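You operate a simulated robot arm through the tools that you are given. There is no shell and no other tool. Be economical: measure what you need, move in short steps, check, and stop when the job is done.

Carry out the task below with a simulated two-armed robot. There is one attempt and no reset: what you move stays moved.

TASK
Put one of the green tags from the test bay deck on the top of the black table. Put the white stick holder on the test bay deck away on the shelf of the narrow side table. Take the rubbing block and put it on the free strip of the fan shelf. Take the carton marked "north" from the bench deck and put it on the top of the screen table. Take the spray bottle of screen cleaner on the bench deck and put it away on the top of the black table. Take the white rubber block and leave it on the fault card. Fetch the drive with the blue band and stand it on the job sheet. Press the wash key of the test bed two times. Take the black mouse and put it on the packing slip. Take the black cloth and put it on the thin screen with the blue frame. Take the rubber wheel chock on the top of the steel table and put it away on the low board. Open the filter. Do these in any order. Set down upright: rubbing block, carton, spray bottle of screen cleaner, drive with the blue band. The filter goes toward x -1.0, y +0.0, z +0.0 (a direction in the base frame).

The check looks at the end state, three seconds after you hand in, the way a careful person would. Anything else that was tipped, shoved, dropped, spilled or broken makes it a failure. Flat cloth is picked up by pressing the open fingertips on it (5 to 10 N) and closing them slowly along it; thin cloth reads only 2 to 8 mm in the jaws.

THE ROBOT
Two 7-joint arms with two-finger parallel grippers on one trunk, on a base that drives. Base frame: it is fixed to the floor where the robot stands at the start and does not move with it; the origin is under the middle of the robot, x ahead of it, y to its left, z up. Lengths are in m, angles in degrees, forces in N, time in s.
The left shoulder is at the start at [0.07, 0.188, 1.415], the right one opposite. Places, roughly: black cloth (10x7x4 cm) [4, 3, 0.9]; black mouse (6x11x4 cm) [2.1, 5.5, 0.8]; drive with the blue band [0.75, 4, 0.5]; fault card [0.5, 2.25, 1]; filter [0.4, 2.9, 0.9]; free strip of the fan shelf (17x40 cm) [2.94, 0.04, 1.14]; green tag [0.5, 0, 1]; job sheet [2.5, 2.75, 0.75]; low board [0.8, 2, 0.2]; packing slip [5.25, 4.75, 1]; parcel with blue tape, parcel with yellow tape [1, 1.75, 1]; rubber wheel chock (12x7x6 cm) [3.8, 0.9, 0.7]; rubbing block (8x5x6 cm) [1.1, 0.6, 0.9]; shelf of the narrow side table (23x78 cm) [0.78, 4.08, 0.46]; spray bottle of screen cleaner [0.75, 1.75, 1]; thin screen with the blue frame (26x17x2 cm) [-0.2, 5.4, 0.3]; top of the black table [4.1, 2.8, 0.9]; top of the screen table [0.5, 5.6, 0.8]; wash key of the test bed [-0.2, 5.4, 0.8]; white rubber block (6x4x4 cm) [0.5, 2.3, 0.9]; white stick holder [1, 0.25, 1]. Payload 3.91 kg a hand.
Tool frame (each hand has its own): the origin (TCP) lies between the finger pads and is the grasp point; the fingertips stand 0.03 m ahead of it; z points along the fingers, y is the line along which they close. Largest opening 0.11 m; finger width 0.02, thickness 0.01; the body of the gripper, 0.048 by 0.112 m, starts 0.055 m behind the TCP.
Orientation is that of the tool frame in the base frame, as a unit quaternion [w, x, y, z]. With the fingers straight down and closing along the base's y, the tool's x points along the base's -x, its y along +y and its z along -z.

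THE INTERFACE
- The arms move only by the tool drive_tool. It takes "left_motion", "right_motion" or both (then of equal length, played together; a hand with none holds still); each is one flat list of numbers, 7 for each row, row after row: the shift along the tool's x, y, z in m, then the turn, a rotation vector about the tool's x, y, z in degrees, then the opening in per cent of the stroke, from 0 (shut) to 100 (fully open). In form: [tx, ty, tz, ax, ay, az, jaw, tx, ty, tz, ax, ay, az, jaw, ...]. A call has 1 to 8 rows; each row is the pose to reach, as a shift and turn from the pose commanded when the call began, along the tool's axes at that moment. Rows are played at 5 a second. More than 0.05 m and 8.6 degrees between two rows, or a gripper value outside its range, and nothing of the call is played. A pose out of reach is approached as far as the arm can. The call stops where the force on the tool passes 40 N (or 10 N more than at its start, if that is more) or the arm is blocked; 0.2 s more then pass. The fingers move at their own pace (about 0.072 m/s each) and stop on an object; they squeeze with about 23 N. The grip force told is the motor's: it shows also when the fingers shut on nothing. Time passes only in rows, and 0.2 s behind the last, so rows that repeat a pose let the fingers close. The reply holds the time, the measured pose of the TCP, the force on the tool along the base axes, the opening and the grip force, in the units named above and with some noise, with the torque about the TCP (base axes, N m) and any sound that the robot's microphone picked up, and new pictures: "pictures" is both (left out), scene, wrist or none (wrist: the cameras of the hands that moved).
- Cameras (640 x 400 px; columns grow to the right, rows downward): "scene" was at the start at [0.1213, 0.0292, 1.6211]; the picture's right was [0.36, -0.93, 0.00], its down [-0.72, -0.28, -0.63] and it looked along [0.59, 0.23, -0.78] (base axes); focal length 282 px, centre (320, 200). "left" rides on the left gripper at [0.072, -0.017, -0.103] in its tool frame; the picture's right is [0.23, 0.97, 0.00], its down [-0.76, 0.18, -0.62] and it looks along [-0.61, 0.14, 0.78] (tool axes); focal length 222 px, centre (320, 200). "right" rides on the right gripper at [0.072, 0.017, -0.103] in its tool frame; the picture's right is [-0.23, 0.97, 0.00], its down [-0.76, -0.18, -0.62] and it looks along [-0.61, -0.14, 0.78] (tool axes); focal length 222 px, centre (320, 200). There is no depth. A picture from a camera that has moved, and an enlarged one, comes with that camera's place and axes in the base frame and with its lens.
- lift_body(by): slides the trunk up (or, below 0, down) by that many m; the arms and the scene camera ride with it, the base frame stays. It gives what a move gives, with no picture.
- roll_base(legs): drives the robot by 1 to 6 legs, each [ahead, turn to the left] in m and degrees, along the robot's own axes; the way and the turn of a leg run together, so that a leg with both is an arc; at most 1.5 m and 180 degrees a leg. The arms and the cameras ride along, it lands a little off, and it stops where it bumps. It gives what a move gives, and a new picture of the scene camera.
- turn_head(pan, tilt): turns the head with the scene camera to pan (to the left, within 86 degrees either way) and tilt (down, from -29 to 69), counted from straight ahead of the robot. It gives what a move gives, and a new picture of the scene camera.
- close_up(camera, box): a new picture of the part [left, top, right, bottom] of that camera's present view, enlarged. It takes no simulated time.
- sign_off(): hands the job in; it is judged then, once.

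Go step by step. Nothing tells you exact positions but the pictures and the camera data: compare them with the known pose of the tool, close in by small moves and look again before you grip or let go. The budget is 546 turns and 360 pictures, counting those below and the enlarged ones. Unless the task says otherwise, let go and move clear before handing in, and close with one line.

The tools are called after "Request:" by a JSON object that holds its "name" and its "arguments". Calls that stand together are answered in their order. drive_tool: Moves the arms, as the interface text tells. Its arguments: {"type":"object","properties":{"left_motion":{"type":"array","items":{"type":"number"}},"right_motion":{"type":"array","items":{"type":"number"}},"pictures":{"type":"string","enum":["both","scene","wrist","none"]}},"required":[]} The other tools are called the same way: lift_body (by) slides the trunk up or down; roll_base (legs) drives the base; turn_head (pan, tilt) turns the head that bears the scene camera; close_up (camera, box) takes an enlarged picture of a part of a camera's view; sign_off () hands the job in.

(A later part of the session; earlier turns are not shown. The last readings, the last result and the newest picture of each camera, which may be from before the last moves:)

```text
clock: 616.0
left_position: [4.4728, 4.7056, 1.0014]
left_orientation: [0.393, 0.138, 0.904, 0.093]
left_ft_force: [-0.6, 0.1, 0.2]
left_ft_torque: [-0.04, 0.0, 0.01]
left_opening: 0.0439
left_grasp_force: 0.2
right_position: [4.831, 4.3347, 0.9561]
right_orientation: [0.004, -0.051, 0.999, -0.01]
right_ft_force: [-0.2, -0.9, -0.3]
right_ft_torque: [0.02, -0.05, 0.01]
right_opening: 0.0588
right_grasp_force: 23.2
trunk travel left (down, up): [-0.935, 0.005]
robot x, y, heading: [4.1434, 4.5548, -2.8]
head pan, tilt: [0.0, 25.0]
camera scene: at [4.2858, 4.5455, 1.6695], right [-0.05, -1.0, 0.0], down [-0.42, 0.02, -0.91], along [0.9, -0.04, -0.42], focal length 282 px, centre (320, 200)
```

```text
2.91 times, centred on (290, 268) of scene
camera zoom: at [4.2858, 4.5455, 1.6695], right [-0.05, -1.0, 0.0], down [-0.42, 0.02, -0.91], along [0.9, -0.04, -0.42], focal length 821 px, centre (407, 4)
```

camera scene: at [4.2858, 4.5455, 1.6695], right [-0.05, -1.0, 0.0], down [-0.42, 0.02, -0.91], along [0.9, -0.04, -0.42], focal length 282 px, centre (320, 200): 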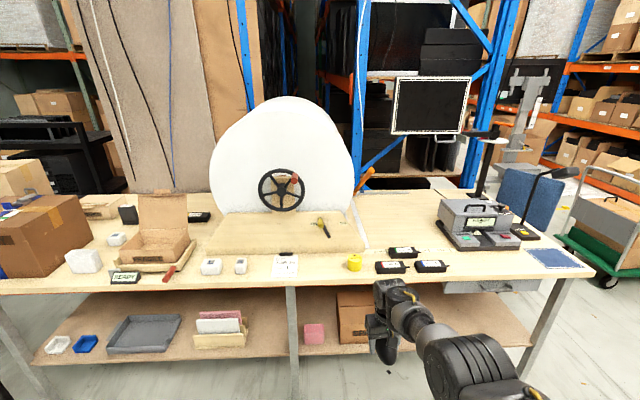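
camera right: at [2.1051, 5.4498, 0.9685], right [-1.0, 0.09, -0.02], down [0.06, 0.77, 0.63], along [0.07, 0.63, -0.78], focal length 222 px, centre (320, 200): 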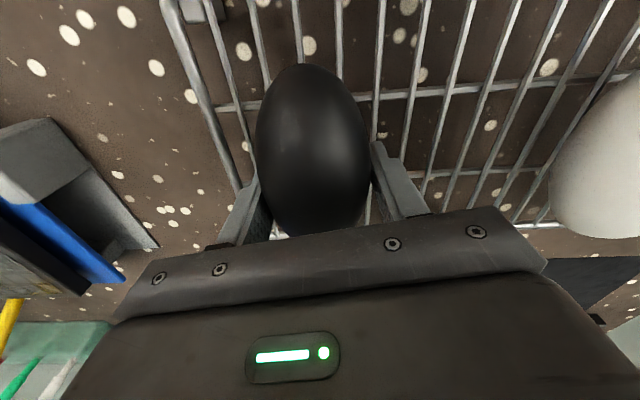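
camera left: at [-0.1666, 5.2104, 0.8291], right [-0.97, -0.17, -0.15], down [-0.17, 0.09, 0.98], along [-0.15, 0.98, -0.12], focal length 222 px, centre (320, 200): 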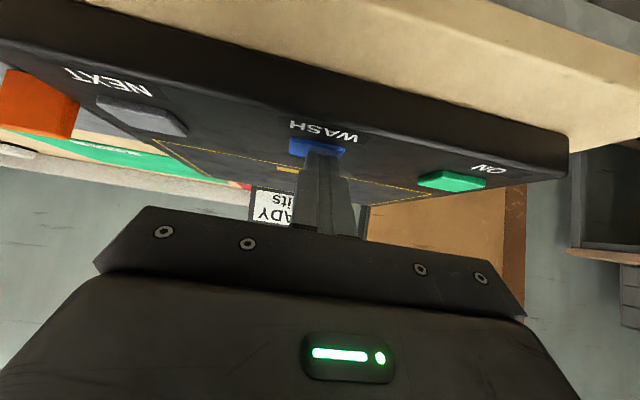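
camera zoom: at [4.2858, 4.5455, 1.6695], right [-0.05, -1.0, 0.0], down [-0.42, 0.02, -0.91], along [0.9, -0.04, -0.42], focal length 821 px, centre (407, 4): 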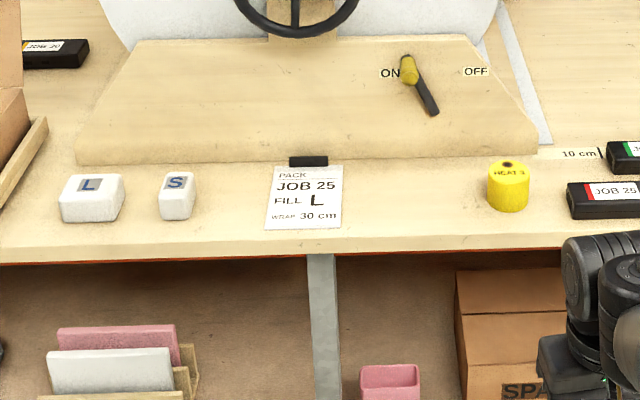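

The packing slip lies at about [5.29, 4.655] on the bench edge. I'll shift left and square up in front of it.

Request:
{"name": "roll_base", "arguments": {"legs": [[0, 28], [0.34, 0], [0, -25]]}}

Request:
{"name": "drive_tool", "arguments": {"right_motion": [0, 0.04, -0.01, 0, 0, 0, 35, 0, 0.08, -0.02, 0, 0, 0, 35, 0, 0.12, -0.03, 0, 0, 0, 35, 0, 0.16, -0.04, 0, 0, 0, 35], "pictures": "both"}}

```text
clock: 620.9
left_position: [4.7674, 4.8691, 1.0015]
left_orientation: [0.39, 0.112, 0.908, 0.104]
left_ft_force: [0.2, -0.9, 0.5]
left_ft_torque: [-0.03, 0.01, -0.02]
left_opening: 0.0442
left_grasp_force: 0.1
right_position: [5.1478, 4.5191, 0.9557]
right_orientation: [0.003, -0.077, 0.997, -0.01]
right_ft_force: [-0.6, -1.0, -1.8]
right_ft_torque: [-0.01, -0.08, 0.0]
right_opening: 0.0585
right_grasp_force: 22.8
trunk travel left (down, up): [-0.935, 0.005]
robot x, y, heading: [4.4511, 4.699, 0.4]
head pan, tilt: [0.0, 25.0]
camera scene: at [4.5903, 4.6999, 1.6695], right [0.01, -1.0, 0.0], down [-0.42, 0.0, -0.91], along [0.91, 0.01, -0.42], focal length 282 px, centre (320, 200)
```

scene: 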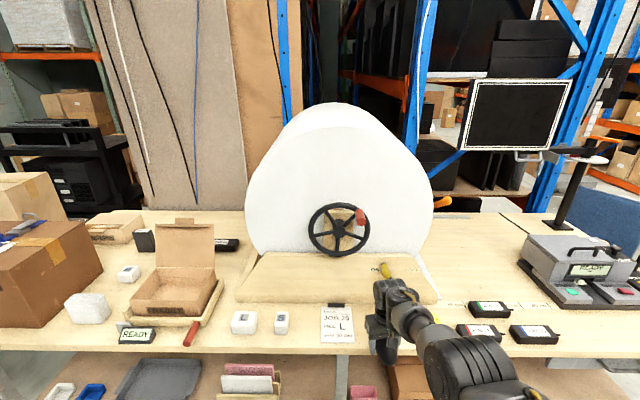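

```text
clock: 621.9
left_position: [4.7663, 4.8697, 1.0012]
left_orientation: [0.392, 0.111, 0.908, 0.103]
left_ft_force: [0.4, 0.7, 1.1]
left_ft_torque: [0.01, 0.02, -0.03]
left_opening: 0.0442
left_grasp_force: 0.2
right_position: [5.1195, 4.6786, 0.992]
right_orientation: [0.003, -0.079, 0.997, -0.01]
right_ft_force: [-0.2, 0.6, 0.0]
right_ft_torque: [-0.02, 0.02, 0.04]
right_opening: 0.0588
right_grasp_force: 22.6
trunk travel left (down, up): [-0.935, 0.005]
robot x, y, heading: [4.4478, 4.6947, 0.5]
head pan, tilt: [0.0, 25.0]
camera scene: at [4.5892, 4.7025, 1.6696], right [0.01, -1.0, 0.0], down [-0.42, -0.01, -0.91], along [0.91, 0.01, -0.42], focal length 282 px, centre (320, 200)
camera right: at [5.0437, 4.6866, 1.0946], right [0.07, 1.0, -0.02], down [0.78, -0.04, 0.63], along [0.63, -0.06, -0.78], focal length 222 px, centre (320, 200)
```

scene: 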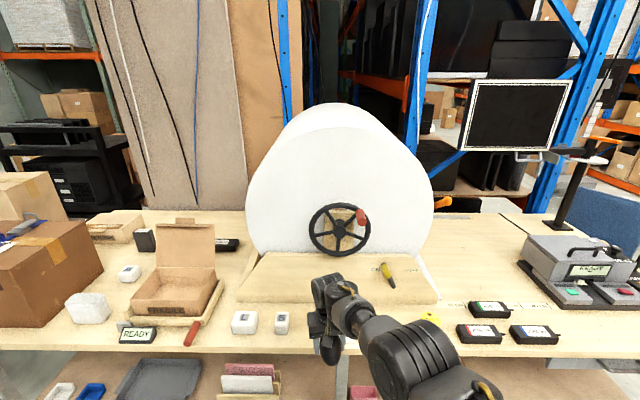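
right: 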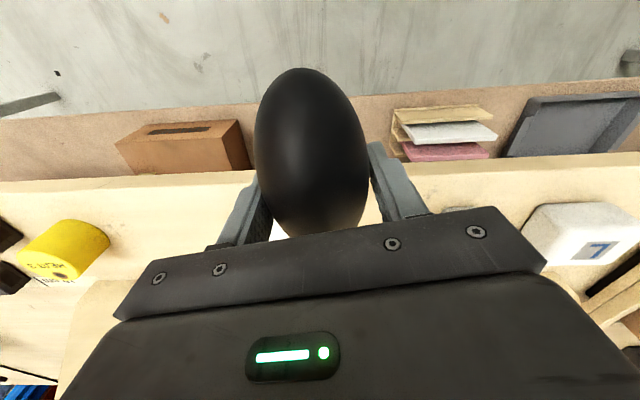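

Request:
{"name": "roll_base", "arguments": {"legs": [[0.16, 0]]}}

Request:
{"name": "drive_tool", "arguments": {"right_motion": [0, -0.014, 0, 0, 0, 0, 35, 0, -0.028, 0, 0, 0, 0, 35], "pictures": "both"}}

```text
clock: 623.4
left_position: [4.9209, 4.8705, 1.0028]
left_orientation: [0.392, 0.113, 0.907, 0.103]
left_ft_force: [-0.1, 0.0, 0.2]
left_ft_torque: [-0.02, 0.03, 0.0]
left_opening: 0.0442
left_grasp_force: 0.0
right_position: [5.2692, 4.6799, 0.9902]
right_orientation: [-0.002, -0.081, 0.997, -0.009]
right_ft_force: [0.0, -0.3, -0.6]
right_ft_torque: [0.03, 0.01, -0.01]
right_opening: 0.0588
right_grasp_force: 23.0
trunk travel left (down, up): [-0.935, 0.005]
robot x, y, heading: [4.5992, 4.6961, 0.5]
head pan, tilt: [0.0, 25.0]
stopped in leg 1: the robot was blocked; the commanded pose is now the measured one
camera scene: at [4.7408, 4.7001, 1.6698], right [0.01, -1.0, 0.0], down [-0.42, 0.0, -0.91], along [0.91, 0.01, -0.42], focal length 282 px, centre (320, 200)
```

scene: 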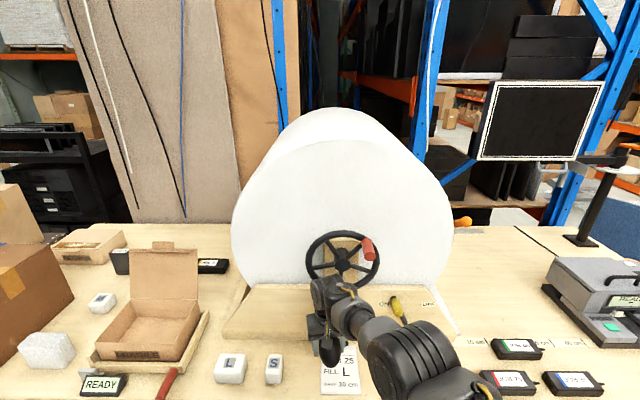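

```text
clock: 624.0
left_position: [4.9176, 4.8694, 1.0027]
left_orientation: [0.393, 0.111, 0.907, 0.103]
left_ft_force: [-0.5, 0.3, 0.0]
left_ft_torque: [0.01, -0.01, -0.01]
left_opening: 0.044
left_grasp_force: 0.1
right_position: [5.2692, 4.6527, 0.9894]
right_orientation: [0.0, -0.081, 0.997, -0.009]
right_ft_force: [-0.6, -0.7, -0.8]
right_ft_torque: [-0.01, -0.03, -0.01]
right_opening: 0.0587
right_grasp_force: 23.4
trunk travel left (down, up): [-0.935, 0.005]
robot x, y, heading: [4.6008, 4.7008, 0.5]
head pan, tilt: [0.0, 25.0]
camera scene: at [4.7364, 4.7027, 1.6701], right [0.01, -1.0, 0.0], down [-0.42, -0.01, -0.91], along [0.91, 0.01, -0.42], focal length 282 px, centre (320, 200)
camera right: at [5.193, 4.6614, 1.0932], right [0.07, 1.0, -0.02], down [0.78, -0.04, 0.62], along [0.62, -0.06, -0.78], focal length 222 px, centre (320, 200)
```

scene: 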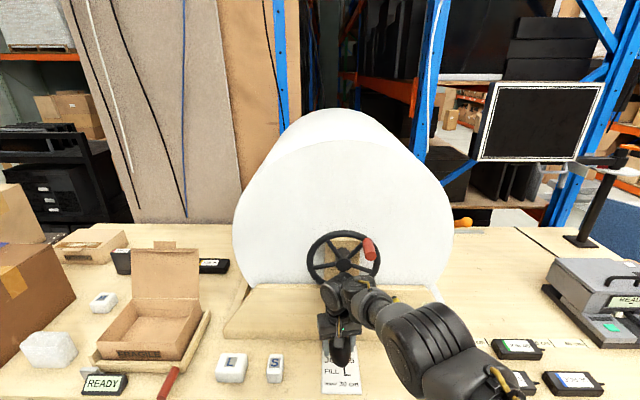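
right: 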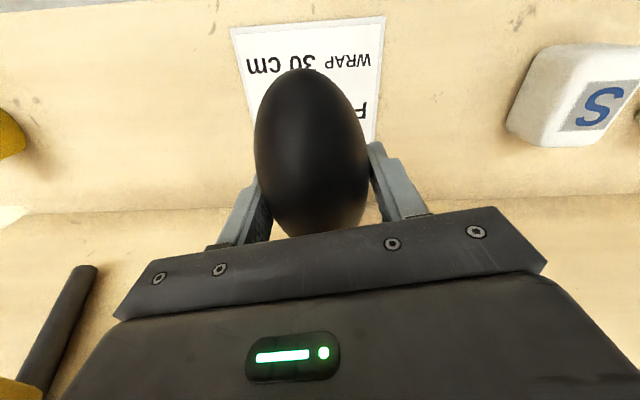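

The mouse is over the slip (centre about [5.265, 4.646]). I'll lower it.

Request:
{"name": "drive_tool", "arguments": {"right_motion": [0, -0.006, 0, 0, 0, 0, 35], "pictures": "none"}}

Request:
{"name": "lift_body", "arguments": {"by": -0.055}}

Request:
{"name": "lift_body", "arguments": {"by": -0.01}}

Request:
{"name": "close_up", "arguments": {"camera": "right", "box": [0, 0, 640, 400]}}

```text
clock: 624.4
left_position: [4.9175, 4.8732, 1.0026]
left_orientation: [0.393, 0.111, 0.907, 0.103]
left_ft_force: [-0.2, -0.8, 0.2]
left_ft_torque: [0.0, 0.03, -0.05]
left_opening: 0.044
left_grasp_force: 0.1
right_position: [5.2682, 4.6502, 0.9921]
right_orientation: [-0.001, -0.082, 0.997, -0.012]
right_ft_force: [-0.2, 0.2, -0.7]
right_ft_torque: [0.0, 0.01, 0.0]
right_opening: 0.0587
right_grasp_force: 22.7
trunk travel left (down, up): [-0.935, 0.005]
robot x, y, heading: [4.6007, 4.6973, 0.4]
head pan, tilt: [0.0, 25.0]
```

```text
clock: 625.3
left_position: [4.9203, 4.8701, 0.9485]
left_orientation: [0.392, 0.112, 0.907, 0.104]
left_ft_force: [-0.3, 0.6, -0.1]
left_ft_torque: [-0.01, -0.01, 0.01]
left_opening: 0.0439
left_grasp_force: 0.2
right_position: [5.2725, 4.6437, 0.9337]
right_orientation: [0.0, -0.081, 0.997, -0.01]
right_ft_force: [2.5, 0.5, 8.2]
right_ft_torque: [-0.16, -0.21, 0.0]
right_opening: 0.0588
right_grasp_force: 23.4
trunk travel left (down, up): [-0.88, 0.06]
robot x, y, heading: [4.6019, 4.6993, 0.7]
head pan, tilt: [0.0, 25.0]
```

```text
clock: 626.0
left_position: [4.9173, 4.8695, 0.9381]
left_orientation: [0.393, 0.112, 0.907, 0.104]
left_ft_force: [-0.2, -0.2, -0.1]
left_ft_torque: [0.01, -0.01, 0.0]
left_opening: 0.0441
left_grasp_force: 0.0
right_position: [5.2762, 4.6467, 0.934]
right_orientation: [0.007, -0.081, 0.997, -0.009]
right_ft_force: [-0.3, -2.4, 28.2]
right_ft_torque: [0.25, 0.53, 0.16]
right_opening: 0.059
right_grasp_force: 22.9
trunk travel left (down, up): [-0.87, 0.07]
robot x, y, heading: [4.5967, 4.6969, 0.3]
head pan, tilt: [0.0, 25.0]
stopped: the force on the tool passed its limit (the readings are from after the stop); the commanded pose is now the measured one
```

```text
1.00 times, centred on (320, 200) of right
camera zoom: at [5.1987, 4.6534, 1.035], right [0.07, 1.0, -0.02], down [0.77, -0.04, 0.64], along [0.63, -0.05, -0.77], focal length 222 px, centre (320, 200)
```

zoom: 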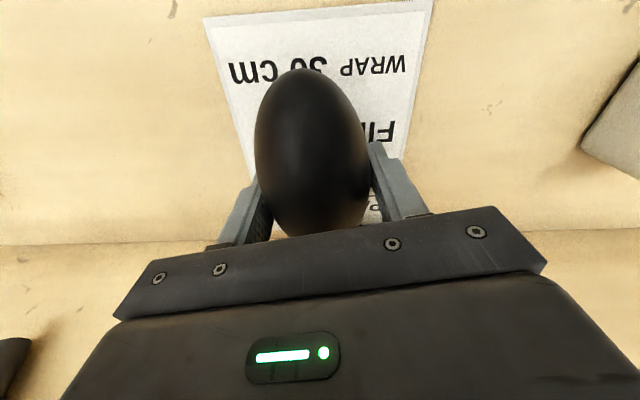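

The mouse is on the slip. I'll open and lift clear.

Request:
{"name": "drive_tool", "arguments": {"right_motion": [0, 0, 0, 0, 0, 0, 60, 0, 0, 0, 0, 0, 0, 85, 0, 0, 0, 0, 0, 0, 88], "pictures": "none"}}

Request:
{"name": "lift_body", "arguments": {"by": 0.07}}

Request:
{"name": "close_up", "arguments": {"camera": "right", "box": [0, 0, 640, 400]}}

```text
clock: 626.8
left_position: [4.918, 4.8696, 0.9397]
left_orientation: [0.393, 0.113, 0.907, 0.104]
left_ft_force: [-0.4, 1.3, -0.3]
left_ft_torque: [0.01, 0.01, 0.01]
left_opening: 0.044
left_grasp_force: 0.0
right_position: [5.2762, 4.6451, 0.9327]
right_orientation: [0.008, -0.08, 0.997, -0.009]
right_ft_force: [1.7, -9.8, 31.0]
right_ft_torque: [1.17, 0.34, 0.07]
right_opening: 0.0915
right_grasp_force: 0.0
trunk travel left (down, up): [-0.87, 0.07]
robot x, y, heading: [4.6004, 4.7023, 0.3]
head pan, tilt: [0.0, 25.0]
```

```text
clock: 627.8
left_position: [4.9142, 4.869, 1.01]
left_orientation: [0.395, 0.112, 0.906, 0.105]
left_ft_force: [0.0, -0.5, 0.1]
left_ft_torque: [0.01, 0.0, -0.01]
left_opening: 0.0439
left_grasp_force: 0.2
right_position: [5.2698, 4.6441, 1.0007]
right_orientation: [0.006, -0.081, 0.997, -0.009]
right_ft_force: [0.0, 0.4, 0.1]
right_ft_torque: [0.02, 0.0, 0.03]
right_opening: 0.0971
right_grasp_force: 0.0
trunk travel left (down, up): [-0.94, 0.0]
robot x, y, heading: [4.6019, 4.6997, 0.5]
head pan, tilt: [0.0, 25.0]
```

```text
1.00 times, centred on (320, 200) of right
camera zoom: at [5.1938, 4.6525, 1.1041], right [0.07, 1.0, -0.02], down [0.77, -0.04, 0.63], along [0.63, -0.06, -0.77], focal length 222 px, centre (320, 200)
```

zoom: 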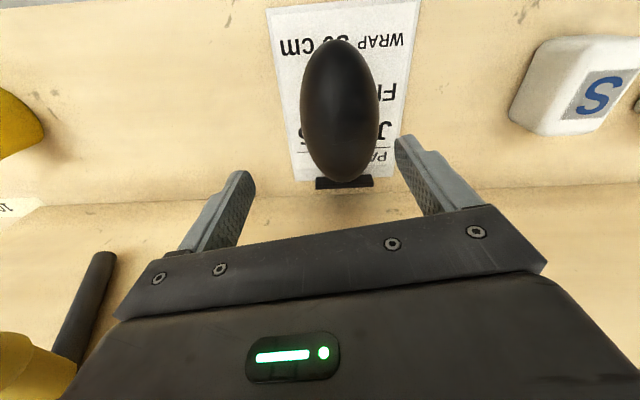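

The mouse sits on the packing slip. Next is the black cloth on the black table: I'll back off and approach that table from the north.

Request:
{"name": "roll_base", "arguments": {"legs": [[-0.25, 0], [0, -90.5], [0.55, 0]]}}

Request:
{"name": "turn_head", "arguments": {"pan": 0, "tilt": 40}}

```text
clock: 636.3
left_position: [4.5116, 3.8282, 1.0068]
left_orientation: [0.348, 0.726, 0.557, -0.205]
left_ft_force: [0.8, -0.3, -0.3]
left_ft_torque: [0.02, 0.02, -0.04]
left_opening: 0.0439
left_grasp_force: 0.0
right_position: [4.2828, 3.4753, 0.9986]
right_orientation: [-0.004, 0.654, 0.757, -0.009]
right_ft_force: [0.0, -0.6, 0.2]
right_ft_torque: [-0.02, -0.04, -0.03]
right_opening: 0.0969
right_grasp_force: 0.0
trunk travel left (down, up): [-0.94, 0.0]
robot x, y, heading: [4.3478, 4.149, -90.5]
head pan, tilt: [0.0, 25.0]
camera scene: at [4.3443, 4.0113, 1.6748], right [-1.0, 0.01, 0.0], down [0.0, 0.42, -0.91], along [-0.01, -0.91, -0.42], focal length 282 px, centre (320, 200)
```

scene: 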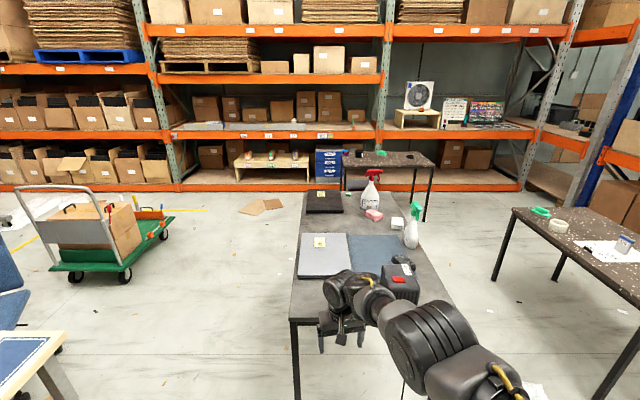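

```text
clock: 637.0
left_position: [4.5115, 3.8265, 1.0063]
left_orientation: [0.348, 0.726, 0.556, -0.206]
left_ft_force: [0.6, 0.6, 0.8]
left_ft_torque: [-0.01, 0.0, -0.02]
left_opening: 0.0438
left_grasp_force: 0.0
right_position: [4.2834, 3.4738, 0.9976]
right_orientation: [-0.004, 0.654, 0.756, -0.009]
right_ft_force: [-0.4, 0.1, 0.1]
right_ft_torque: [-0.01, -0.01, 0.0]
right_opening: 0.0969
right_grasp_force: 0.0
trunk travel left (down, up): [-0.94, 0.0]
robot x, y, heading: [4.3423, 4.1543, -90.5]
head pan, tilt: [0.0, 40.0]
camera scene: at [4.3441, 4.0165, 1.6514], right [-1.0, 0.01, 0.0], down [0.01, 0.64, -0.77], along [-0.01, -0.77, -0.64], focal length 282 px, centre (320, 200)
```

scene: 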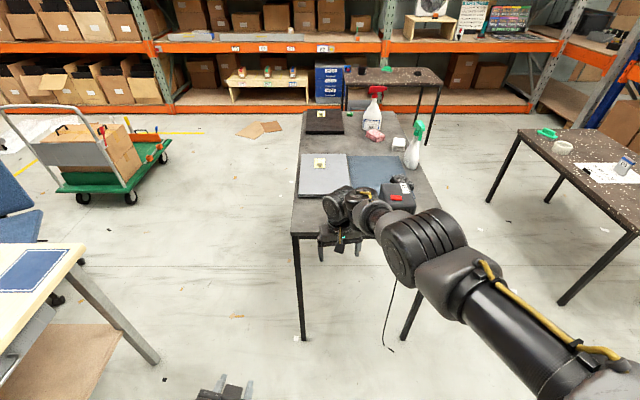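

Request:
{"name": "close_up", "arguments": {"camera": "scene", "box": [280, 100, 460, 240]}}

```text
2.86 times, centred on (370, 170) of scene
camera zoom: at [4.3441, 4.0165, 1.6514], right [-1.0, 0.01, 0.0], down [0.01, 0.64, -0.77], along [-0.01, -0.77, -0.64], focal length 806 px, centre (177, 286)
```

zoom: 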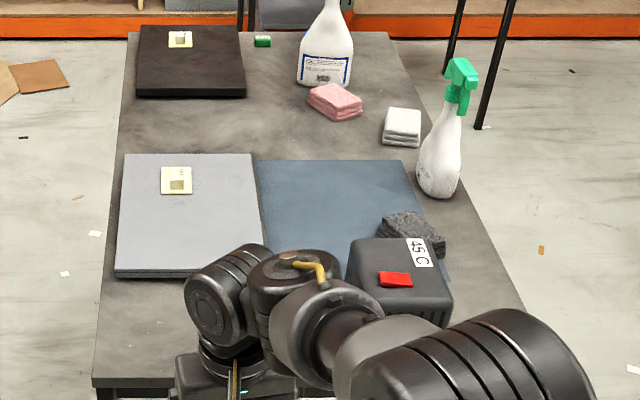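

The cloth lies just behind the black tester, at about [3.97, 3.01]. I'll shift to x ≈ 4.05, raise the right hand and come in over the tester.

Request:
{"name": "drive_tool", "arguments": {"right_motion": [0, 0, -0.03, 0, 0, 0, 88, 0, 0, -0.06, 0, 0, 0, 88, 0, 0, -0.1, 0, 0, 0, 88], "pictures": "none"}}

Request:
{"name": "roll_base", "arguments": {"legs": [[0, -90], [0.3, 0], [0, 90], [0.3, 0]]}}

Request:
{"name": "close_up", "arguments": {"camera": "right", "box": [0, 0, 640, 400]}}

```text
clock: 637.8
left_position: [4.5115, 3.8284, 1.0062]
left_orientation: [0.348, 0.725, 0.557, -0.206]
left_ft_force: [1.0, 0.0, 0.4]
left_ft_torque: [0.01, -0.05, 0.02]
left_opening: 0.0438
left_grasp_force: 0.1
right_position: [4.2814, 3.477, 1.0994]
right_orientation: [-0.005, 0.655, 0.756, -0.009]
right_ft_force: [-0.2, 0.8, -0.3]
right_ft_torque: [-0.04, 0.01, 0.0]
right_opening: 0.0969
right_grasp_force: 0.1
trunk travel left (down, up): [-0.94, 0.0]
robot x, y, heading: [4.3468, 4.1479, -90.3]
head pan, tilt: [0.0, 40.0]
```

```text
clock: 649.1
left_position: [4.2044, 3.5149, 1.006]
left_orientation: [0.349, 0.725, 0.557, -0.206]
left_ft_force: [-0.3, -0.1, 0.1]
left_ft_torque: [0.01, -0.02, 0.01]
left_opening: 0.0439
left_grasp_force: 0.2
right_position: [3.9745, 3.1629, 1.0999]
right_orientation: [-0.003, 0.653, 0.757, -0.01]
right_ft_force: [-0.3, 0.3, 0.1]
right_ft_torque: [-0.01, 0.02, -0.02]
right_opening: 0.0969
right_grasp_force: 0.1
trunk travel left (down, up): [-0.94, 0.0]
robot x, y, heading: [4.0335, 3.8362, -90.4]
head pan, tilt: [0.0, 40.0]
camera scene: at [4.0357, 3.7053, 1.6516], right [-1.0, 0.01, 0.0], down [0.0, 0.64, -0.77], along [-0.01, -0.77, -0.64], focal length 282 px, centre (320, 200)
```

scene: 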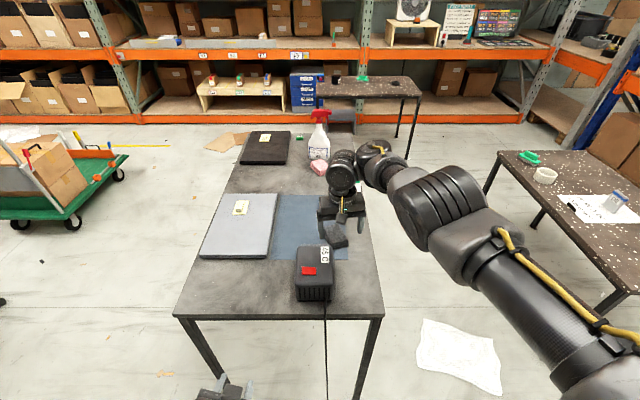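

```text
1.00 times, centred on (320, 200) of right
camera zoom: at [3.9821, 3.2388, 1.2025], right [1.0, -0.08, -0.02], down [-0.05, -0.77, 0.63], along [-0.07, -0.63, -0.77], focal length 222 px, centre (320, 200)
```

zoom: 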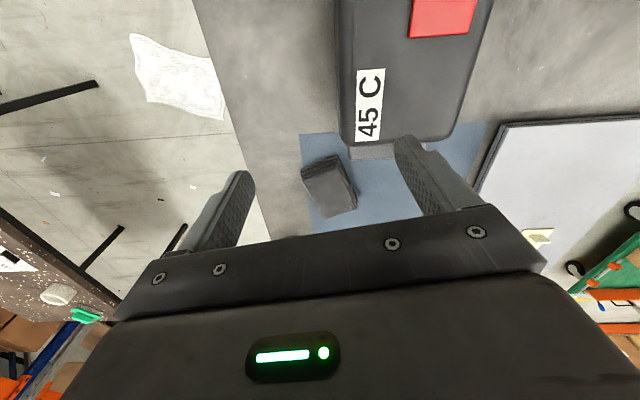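

The cloth is at about [3.971, 3.037], turned some 30°. I'll drive 0.13 m closer and turn the hand to match.

Request:
{"name": "roll_base", "arguments": {"legs": [[0.13, 0]]}}

Request:
{"name": "drive_tool", "arguments": {"right_motion": [0, 0, 0.0, 0, 0, -7, 88, 0, 0, 0.02, 0, 0, -14, 85, 0, 0, 0.05, 0, 0, -20.5, 85], "pictures": "wrist"}}

```text
clock: 650.4
left_position: [4.205, 3.3874, 1.0078]
left_orientation: [0.348, 0.724, 0.558, -0.206]
left_ft_force: [0.0, 0.5, 1.1]
left_ft_torque: [-0.02, -0.01, 0.03]
left_opening: 0.0441
left_grasp_force: 0.0
right_position: [3.9777, 3.0352, 1.1007]
right_orientation: [-0.004, 0.652, 0.758, -0.009]
right_ft_force: [0.5, 0.8, 0.4]
right_ft_torque: [-0.03, 0.0, 0.02]
right_opening: 0.0967
right_grasp_force: 0.1
trunk travel left (down, up): [-0.94, 0.0]
robot x, y, heading: [4.037, 3.7094, -90.1]
head pan, tilt: [0.0, 40.0]
camera scene: at [4.0355, 3.5774, 1.6516], right [-1.0, 0.0, 0.0], down [0.0, 0.64, -0.77], along [0.0, -0.77, -0.64], focal length 282 px, centre (320, 200)
```

scene: 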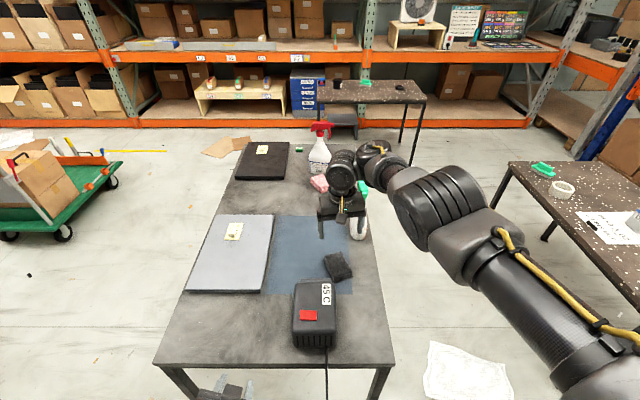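

```text
clock: 651.2
left_position: [4.2043, 3.3848, 1.0059]
left_orientation: [0.348, 0.724, 0.558, -0.205]
left_ft_force: [-0.1, 0.4, 0.2]
left_ft_torque: [0.02, 0.03, 0.0]
left_opening: 0.044
left_grasp_force: 0.0
right_position: [3.9777, 3.0326, 1.0479]
right_orientation: [-0.005, 0.506, 0.862, -0.008]
right_ft_force: [-0.2, -0.3, -0.9]
right_ft_torque: [0.02, -0.01, -0.01]
right_opening: 0.0933
right_grasp_force: 0.1
trunk travel left (down, up): [-0.94, 0.0]
robot x, y, heading: [4.0349, 3.711, -90.3]
head pan, tilt: [0.0, 40.0]
camera right: at [3.9575, 3.1057, 1.1511], right [0.96, 0.28, -0.02], down [0.23, -0.75, 0.62], along [0.16, -0.6, -0.78], focal length 222 px, centre (320, 200)
```

right: 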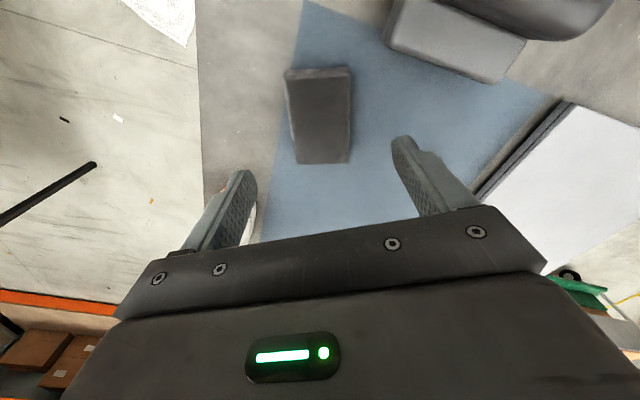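

Aligned and centred on the cloth. I'll descend.

Request:
{"name": "drive_tool", "arguments": {"right_motion": [0, 0, 0.04, 0, 0, 0, 85, 0, 0, 0.075, 0, 0, 0, 85, 0, 0, 0.1, 0, 0, 0, 85], "pictures": "wrist"}}

```text
clock: 652.0
left_position: [4.2046, 3.3871, 1.0078]
left_orientation: [0.349, 0.724, 0.559, -0.205]
left_ft_force: [0.3, 0.4, -0.3]
left_ft_torque: [0.02, 0.02, 0.02]
left_opening: 0.044
left_grasp_force: 0.0
right_position: [3.9747, 3.0407, 0.9659]
right_orientation: [-0.006, 0.506, 0.862, -0.008]
right_ft_force: [-0.1, 0.2, 0.6]
right_ft_torque: [0.0, 0.0, 0.0]
right_opening: 0.0935
right_grasp_force: 0.0
right hand out of reach, approached as far as the arm can: row 3
trunk travel left (down, up): [-0.94, 0.0]
robot x, y, heading: [4.0378, 3.71, -90.2]
head pan, tilt: [0.0, 40.0]
camera right: at [3.9549, 3.1143, 1.0684], right [0.96, 0.27, -0.02], down [0.23, -0.75, 0.63], along [0.16, -0.61, -0.78], focal length 222 px, centre (320, 200)
```

right: 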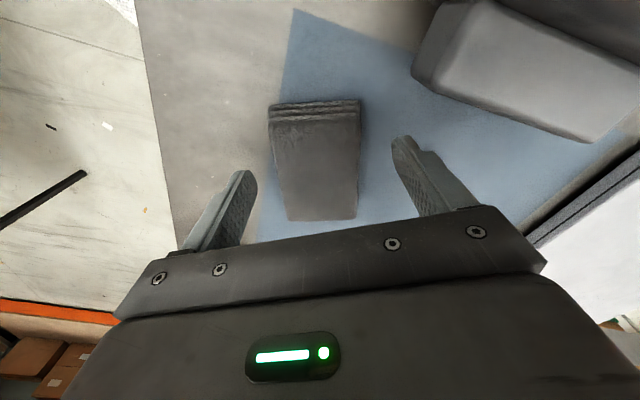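

Request:
{"name": "lift_body", "arguments": {"by": -0.03}}

Request:
{"name": "drive_tool", "arguments": {"right_motion": [0, 0, 0, 0, 0, 0, 70, 0, 0, 0, 0, 0, 0, 50, 0, 0, 0, 0, 0, 0, 40, 0, 0, 0, 0, 0, 0, 30, 0, 0, 0, 0, 0, 0, 30], "pictures": "wrist"}}

```text
clock: 652.7
left_position: [4.2056, 3.3865, 0.9758]
left_orientation: [0.348, 0.725, 0.558, -0.204]
left_ft_force: [0.3, -0.2, -0.4]
left_ft_torque: [-0.02, 0.0, 0.01]
left_opening: 0.0441
left_grasp_force: 0.0
right_position: [3.9749, 3.0403, 0.9343]
right_orientation: [-0.005, 0.507, 0.862, -0.007]
right_ft_force: [-0.3, 0.2, 0.3]
right_ft_torque: [0.0, 0.02, 0.0]
right_opening: 0.0938
right_grasp_force: 0.0
trunk travel left (down, up): [-0.91, 0.03]
robot x, y, heading: [4.0372, 3.7092, -90.4]
head pan, tilt: [0.0, 40.0]
```

```text
clock: 653.9
left_position: [4.2034, 3.3878, 0.9759]
left_orientation: [0.348, 0.725, 0.558, -0.205]
left_ft_force: [0.4, -0.3, 0.4]
left_ft_torque: [0.0, -0.01, 0.0]
left_opening: 0.0441
left_grasp_force: 0.0
right_position: [3.9755, 3.0403, 0.935]
right_orientation: [-0.006, 0.507, 0.862, -0.009]
right_ft_force: [0.2, -0.5, 1.7]
right_ft_torque: [-0.03, -0.08, -0.04]
right_opening: 0.0691
right_grasp_force: 22.9
trunk travel left (down, up): [-0.91, 0.03]
robot x, y, heading: [4.0338, 3.7065, -90.1]
head pan, tilt: [0.0, 40.0]
camera right: at [3.955, 3.1134, 1.0381], right [0.96, 0.27, -0.02], down [0.23, -0.75, 0.63], along [0.16, -0.61, -0.78], focal length 222 px, centre (320, 200)
```

right: 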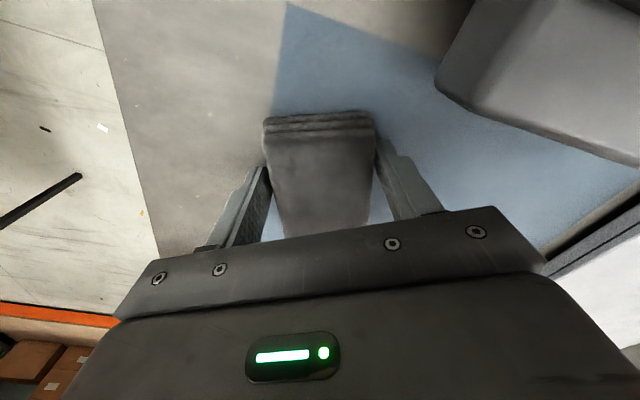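

The cloth stack is gripped (69 mm). I'll lift it above the tester and back away.

Request:
{"name": "lift_body", "arguments": {"by": 0.03}}

Request:
{"name": "drive_tool", "arguments": {"right_motion": [0, 0, -0.03, 0, 0, 0, 30, 0, 0, -0.06, 0, 0, 0, 30, 0, 0, -0.1, 0, 0, 0, 30, 0, 0, -0.14, 0, 0, 0, 30], "pictures": "wrist"}}

```text
clock: 654.7
left_position: [4.2036, 3.3864, 1.0064]
left_orientation: [0.348, 0.725, 0.558, -0.205]
left_ft_force: [-0.3, 0.1, 0.6]
left_ft_torque: [0.01, 0.02, 0.01]
left_opening: 0.0441
left_grasp_force: 0.0
right_position: [3.9744, 3.0397, 0.9648]
right_orientation: [-0.005, 0.506, 0.862, -0.007]
right_ft_force: [-0.4, -0.3, -1.0]
right_ft_torque: [0.04, 0.0, 0.01]
right_opening: 0.0691
right_grasp_force: 23.1
trunk travel left (down, up): [-0.94, 0.0]
robot x, y, heading: [4.0337, 3.7065, -90.3]
head pan, tilt: [0.0, 40.0]
```

```text
clock: 655.7
left_position: [4.2041, 3.3868, 1.0065]
left_orientation: [0.348, 0.725, 0.558, -0.205]
left_ft_force: [-0.6, 0.3, 0.3]
left_ft_torque: [-0.03, 0.03, -0.01]
left_opening: 0.0441
left_grasp_force: 0.0
right_position: [3.9783, 3.0377, 1.0955]
right_orientation: [0.003, 0.506, 0.862, -0.016]
right_ft_force: [6.8, -14.3, -33.7]
right_ft_torque: [-0.78, 0.02, -0.19]
right_opening: 0.0693
right_grasp_force: 22.9
trunk travel left (down, up): [-0.94, 0.0]
robot x, y, heading: [4.0366, 3.7076, -90.0]
head pan, tilt: [0.0, 40.0]
stopped in row 4 (right hand): the force on the tool passed its limit (the readings are from after the stop); the commanded pose is now the measured one
camera right: at [3.9576, 3.1123, 1.1978], right [0.96, 0.28, -0.02], down [0.22, -0.73, 0.64], along [0.16, -0.62, -0.77], focal length 222 px, centre (320, 200)
```

right: 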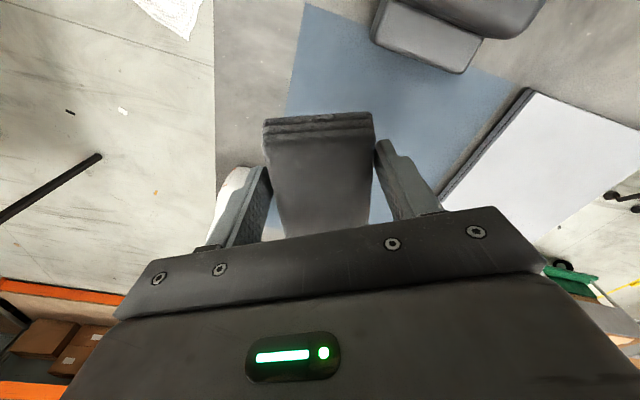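

That's the arm's own limit again; I'll ease down 2 cm, back off and also straighten the twisted left hand.

Request:
{"name": "drive_tool", "arguments": {"right_motion": [0, 0, 0.01, 0, 0, 0, 30, 0, 0, 0.025, 0, 0, 0, 30, 0, 0, 0.025, 0, 0, 0, 30], "left_motion": [0, 0, 0, 1.8, 0.5, -5.7, 60, 0, 0, 0, 3.6, 1, -11.3, 60, 0, 0, 0, 5.5, 1.5, -17, 60], "pictures": "none"}}

Request:
{"name": "roll_base", "arguments": {"legs": [[-0.95, 0], [0, -90], [1.2, 0], [1.1, 0]]}}

```text
clock: 656.5
left_position: [4.2049, 3.3864, 1.0049]
left_orientation: [0.272, 0.652, 0.654, -0.272]
left_ft_force: [0.1, 0.1, -0.2]
left_ft_torque: [0.0, 0.0, 0.01]
left_opening: 0.0661
left_grasp_force: 0.0
right_position: [3.9779, 3.0367, 1.0725]
right_orientation: [0.002, 0.507, 0.862, -0.014]
right_ft_force: [1.4, -0.5, 0.0]
right_ft_torque: [0.03, 0.03, -0.01]
right_opening: 0.0688
right_grasp_force: 23.1
trunk travel left (down, up): [-0.94, 0.0]
robot x, y, heading: [4.0336, 3.7074, -90.3]
head pan, tilt: [0.0, 40.0]
```

```text
clock: 676.2
left_position: [1.4192, 4.544, 1.0063]
left_orientation: [-0.003, 0.923, -0.007, -0.384]
left_ft_force: [-0.6, 1.1, -0.5]
left_ft_torque: [0.02, 0.02, 0.01]
left_opening: 0.066
left_grasp_force: 0.1
right_position: [1.074, 4.7768, 1.071]
right_orientation: [-0.009, 0.97, 0.243, -0.011]
right_ft_force: [0.8, 0.1, -0.6]
right_ft_torque: [-0.02, 0.0, -0.02]
right_opening: 0.0665
right_grasp_force: 23.0
trunk travel left (down, up): [-0.94, 0.0]
robot x, y, heading: [1.7461, 4.7114, 178.8]
head pan, tilt: [0.0, 40.0]
camera scene: at [1.6101, 4.7111, 1.6514], right [0.02, 1.0, 0.0], down [0.64, -0.01, -0.77], along [-0.77, 0.02, -0.64], focal length 282 px, centre (320, 200)
```

scene: 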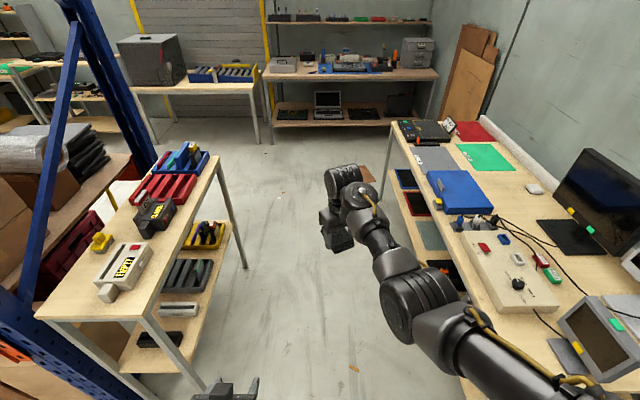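

I'm close to the screen table, so I'll deliver the cloth first and fetch the carton afterwards. I'll drive west and face the test bed.

Request:
{"name": "roll_base", "arguments": {"legs": [[0, 5], [1.1, 0], [1.0, 0], [0, -94]]}}

Request:
{"name": "lift_body", "arguments": {"by": -0.4}}

Request:
{"name": "turn_head", "arguments": {"pan": 0, "tilt": 40}}

```text
clock: 691.0
left_position: [-0.5082, 4.9135, 1.0058]
left_orientation: [-0.27, 0.657, -0.649, -0.273]
left_ft_force: [-1.1, -0.1, 0.3]
left_ft_torque: [-0.01, 0.03, 0.01]
left_opening: 0.0659
left_grasp_force: 0.0
right_position: [-0.2859, 5.2667, 1.0721]
right_orientation: [-0.015, 0.865, -0.502, -0.002]
right_ft_force: [0.2, 0.0, -1.3]
right_ft_torque: [-0.03, -0.03, -0.03]
right_opening: 0.0655
right_grasp_force: 23.3
trunk travel left (down, up): [-0.94, 0.0]
robot x, y, heading: [-0.339, 4.5936, 90.5]
head pan, tilt: [0.0, 40.0]
camera scene: at [-0.3378, 4.7303, 1.6514], right [1.0, 0.01, 0.0], down [0.01, -0.64, -0.77], along [-0.01, 0.77, -0.64], focal length 282 px, centre (320, 200)
```

scene: 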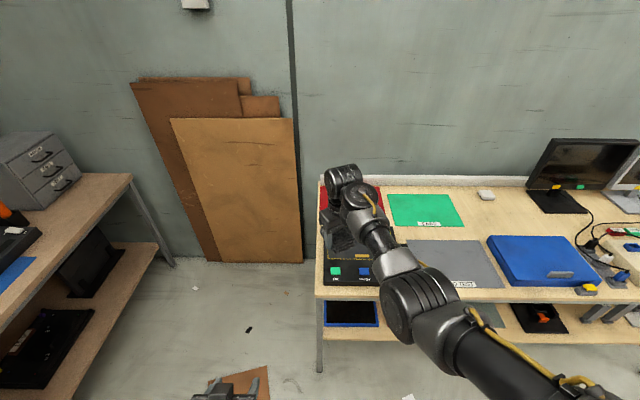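

```text
clock: 693.6
left_position: [-0.508, 4.911, 0.7059]
left_orientation: [-0.27, 0.657, -0.648, -0.275]
left_ft_force: [-0.4, 0.3, 0.8]
left_ft_torque: [0.0, 0.01, 0.02]
left_opening: 0.0661
left_grasp_force: 0.0
right_position: [-0.2874, 5.2634, 0.7794]
right_orientation: [-0.017, 0.865, -0.501, -0.002]
right_ft_force: [2.5, -18.3, 19.3]
right_ft_torque: [0.13, -0.58, -0.44]
right_opening: 0.0657
right_grasp_force: 22.9
trunk travel left (down, up): [-0.638, 0.302]
robot x, y, heading: [-0.3383, 4.5899, 90.6]
head pan, tilt: [0.0, 40.0]
stopped: the force on the tool passed its limit (the readings are from after the stop); the commanded pose is now the measured one
```

```text
clock: 694.2
left_position: [-0.508, 4.9109, 0.706]
left_orientation: [-0.271, 0.656, -0.649, -0.275]
left_ft_force: [-0.7, -0.9, 0.4]
left_ft_torque: [-0.03, 0.0, -0.01]
left_opening: 0.0662
left_grasp_force: 0.0
right_position: [-0.2858, 5.2636, 0.7794]
right_orientation: [-0.017, 0.865, -0.501, -0.003]
right_ft_force: [3.3, -17.7, 23.2]
right_ft_torque: [0.27, -0.68, -0.45]
right_opening: 0.0656
right_grasp_force: 22.9
trunk travel left (down, up): [-0.638, 0.302]
robot x, y, heading: [-0.3333, 4.5932, 90.7]
head pan, tilt: [0.0, 40.0]
camera scene: at [-0.3375, 4.724, 1.3497], right [1.0, 0.01, 0.0], down [0.01, -0.64, -0.77], along [-0.01, 0.77, -0.64], focal length 282 px, centre (320, 200)
```

scene: 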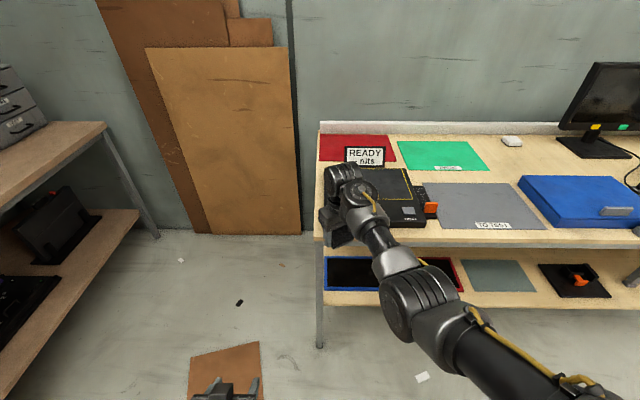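

I lowered while the cloth was still over the table's edge. I'll raise at once and back off.

Request:
{"name": "lift_body", "arguments": {"by": 0.2}}

Request:
{"name": "roll_base", "arguments": {"legs": [[-0.3, 0]]}}

Request:
{"name": "close_up", "arguments": {"camera": "scene", "box": [280, 100, 460, 240]}}

Request:
{"name": "close_up", "arguments": {"camera": "right", "box": [0, 0, 640, 400]}}

```text
clock: 696.4
left_position: [-0.5088, 4.913, 0.9045]
left_orientation: [-0.271, 0.656, -0.649, -0.273]
left_ft_force: [0.4, -0.3, -0.3]
left_ft_torque: [-0.03, 0.04, -0.01]
left_opening: 0.0662
left_grasp_force: 0.1
right_position: [-0.2857, 5.2683, 0.9747]
right_orientation: [-0.016, 0.865, -0.501, -0.001]
right_ft_force: [-0.4, -0.9, -0.4]
right_ft_torque: [-0.01, 0.02, 0.0]
right_opening: 0.0656
right_grasp_force: 22.9
trunk travel left (down, up): [-0.838, 0.102]
robot x, y, heading: [-0.336, 4.5939, 90.8]
head pan, tilt: [0.0, 40.0]
```

```text
clock: 698.5
left_position: [-0.5047, 4.6126, 0.9042]
left_orientation: [-0.27, 0.657, -0.649, -0.274]
left_ft_force: [0.3, -0.5, -0.7]
left_ft_torque: [-0.02, 0.03, 0.0]
left_opening: 0.066
left_grasp_force: 0.0
right_position: [-0.2845, 4.9672, 0.9744]
right_orientation: [-0.016, 0.865, -0.501, -0.001]
right_ft_force: [-0.1, 0.3, 0.0]
right_ft_torque: [-0.02, -0.01, 0.02]
right_opening: 0.0654
right_grasp_force: 23.1
trunk travel left (down, up): [-0.838, 0.102]
robot x, y, heading: [-0.3364, 4.2934, 90.4]
head pan, tilt: [0.0, 40.0]
camera scene: at [-0.3351, 4.4295, 1.5489], right [1.0, 0.01, 0.0], down [0.0, -0.64, -0.77], along [-0.01, 0.77, -0.64], focal length 282 px, centre (320, 200)
```

scene: 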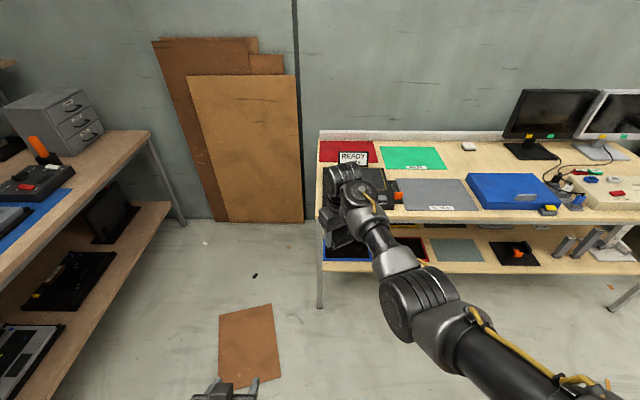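

```text
2.86 times, centred on (370, 170) of scene
camera zoom: at [-0.3351, 4.4295, 1.5489], right [1.0, 0.01, 0.0], down [0.0, -0.64, -0.77], along [-0.01, 0.77, -0.64], focal length 806 px, centre (177, 286)
```

zoom: 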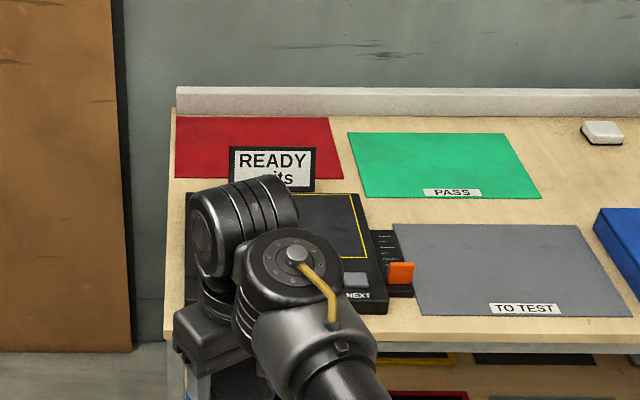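

```text
1.00 times, centred on (320, 200) of right
camera zoom: at [-0.2643, 4.8929, 1.0763], right [-0.96, -0.29, -0.02], down [-0.23, 0.73, 0.64], along [-0.17, 0.62, -0.77], focal length 222 px, centre (320, 200)
```

zoom: 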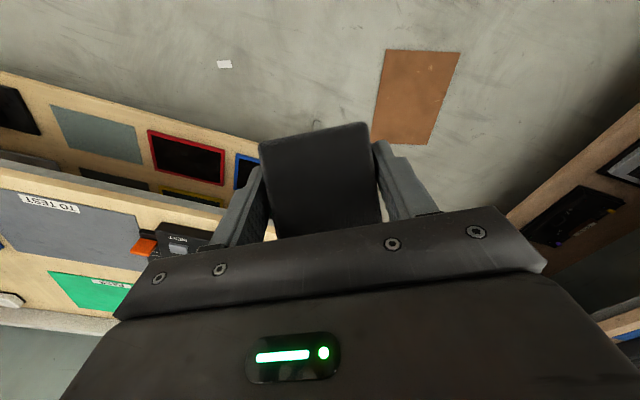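

Nothing there changed (still READY). Now I'll look closely at the lower shelf and the blue-framed screen.

Request:
{"name": "lift_body", "arguments": {"by": -0.4}}

Request:
{"name": "turn_head", "arguments": {"pan": -8, "tilt": 30}}

Request:
{"name": "close_up", "arguments": {"camera": "scene", "box": [220, 100, 460, 250]}}

```text
clock: 702.3
left_position: [-0.5061, 4.6125, 0.5041]
left_orientation: [-0.271, 0.656, -0.649, -0.273]
left_ft_force: [0.2, 0.1, -0.8]
left_ft_torque: [-0.04, -0.01, 0.02]
left_opening: 0.0661
left_grasp_force: 0.1
right_position: [-0.2828, 4.9666, 0.5748]
right_orientation: [-0.016, 0.866, -0.501, -0.001]
right_ft_force: [-0.8, -0.2, -0.5]
right_ft_torque: [0.0, -0.02, 0.02]
right_opening: 0.0654
right_grasp_force: 22.3
trunk travel left (down, up): [-0.438, 0.502]
robot x, y, heading: [-0.3349, 4.2949, 90.4]
head pan, tilt: [0.0, 40.0]
```

```text
clock: 703.0
left_position: [-0.5055, 4.6122, 0.5049]
left_orientation: [-0.27, 0.656, -0.649, -0.274]
left_ft_force: [-1.1, -0.1, -0.3]
left_ft_torque: [-0.02, 0.0, 0.01]
left_opening: 0.0661
left_grasp_force: 0.1
right_position: [-0.2838, 4.966, 0.5754]
right_orientation: [-0.016, 0.865, -0.502, -0.002]
right_ft_force: [0.3, -0.4, -0.4]
right_ft_torque: [-0.02, 0.0, -0.01]
right_opening: 0.0651
right_grasp_force: 22.9
trunk travel left (down, up): [-0.438, 0.502]
robot x, y, heading: [-0.3345, 4.2923, 90.4]
head pan, tilt: [-8.0, 30.0]
camera scene: at [-0.3226, 4.4335, 1.1643], right [0.99, -0.13, 0.0], down [-0.07, -0.5, -0.87], along [0.11, 0.86, -0.5], focal length 282 px, centre (320, 200)
```

scene: 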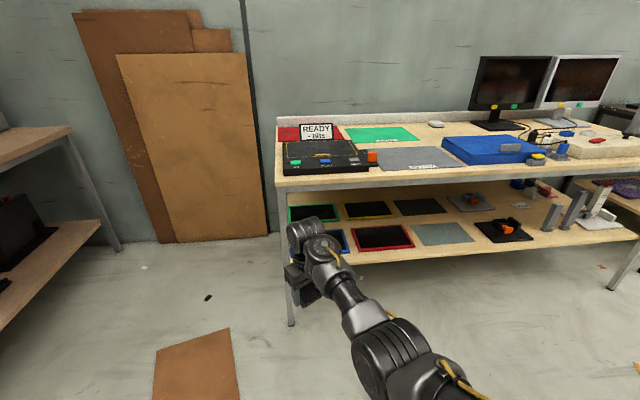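

```text
2.67 times, centred on (340, 175) of scene
camera zoom: at [-0.3226, 4.4335, 1.1643], right [0.99, -0.13, 0.0], down [-0.07, -0.5, -0.87], along [0.11, 0.86, -0.5], focal length 752 px, centre (267, 267)
```

zoom: 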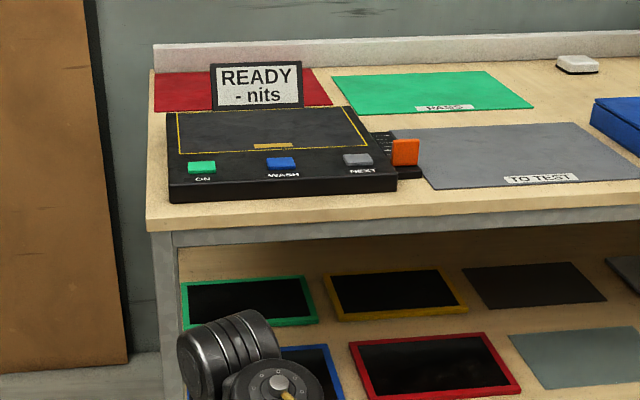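

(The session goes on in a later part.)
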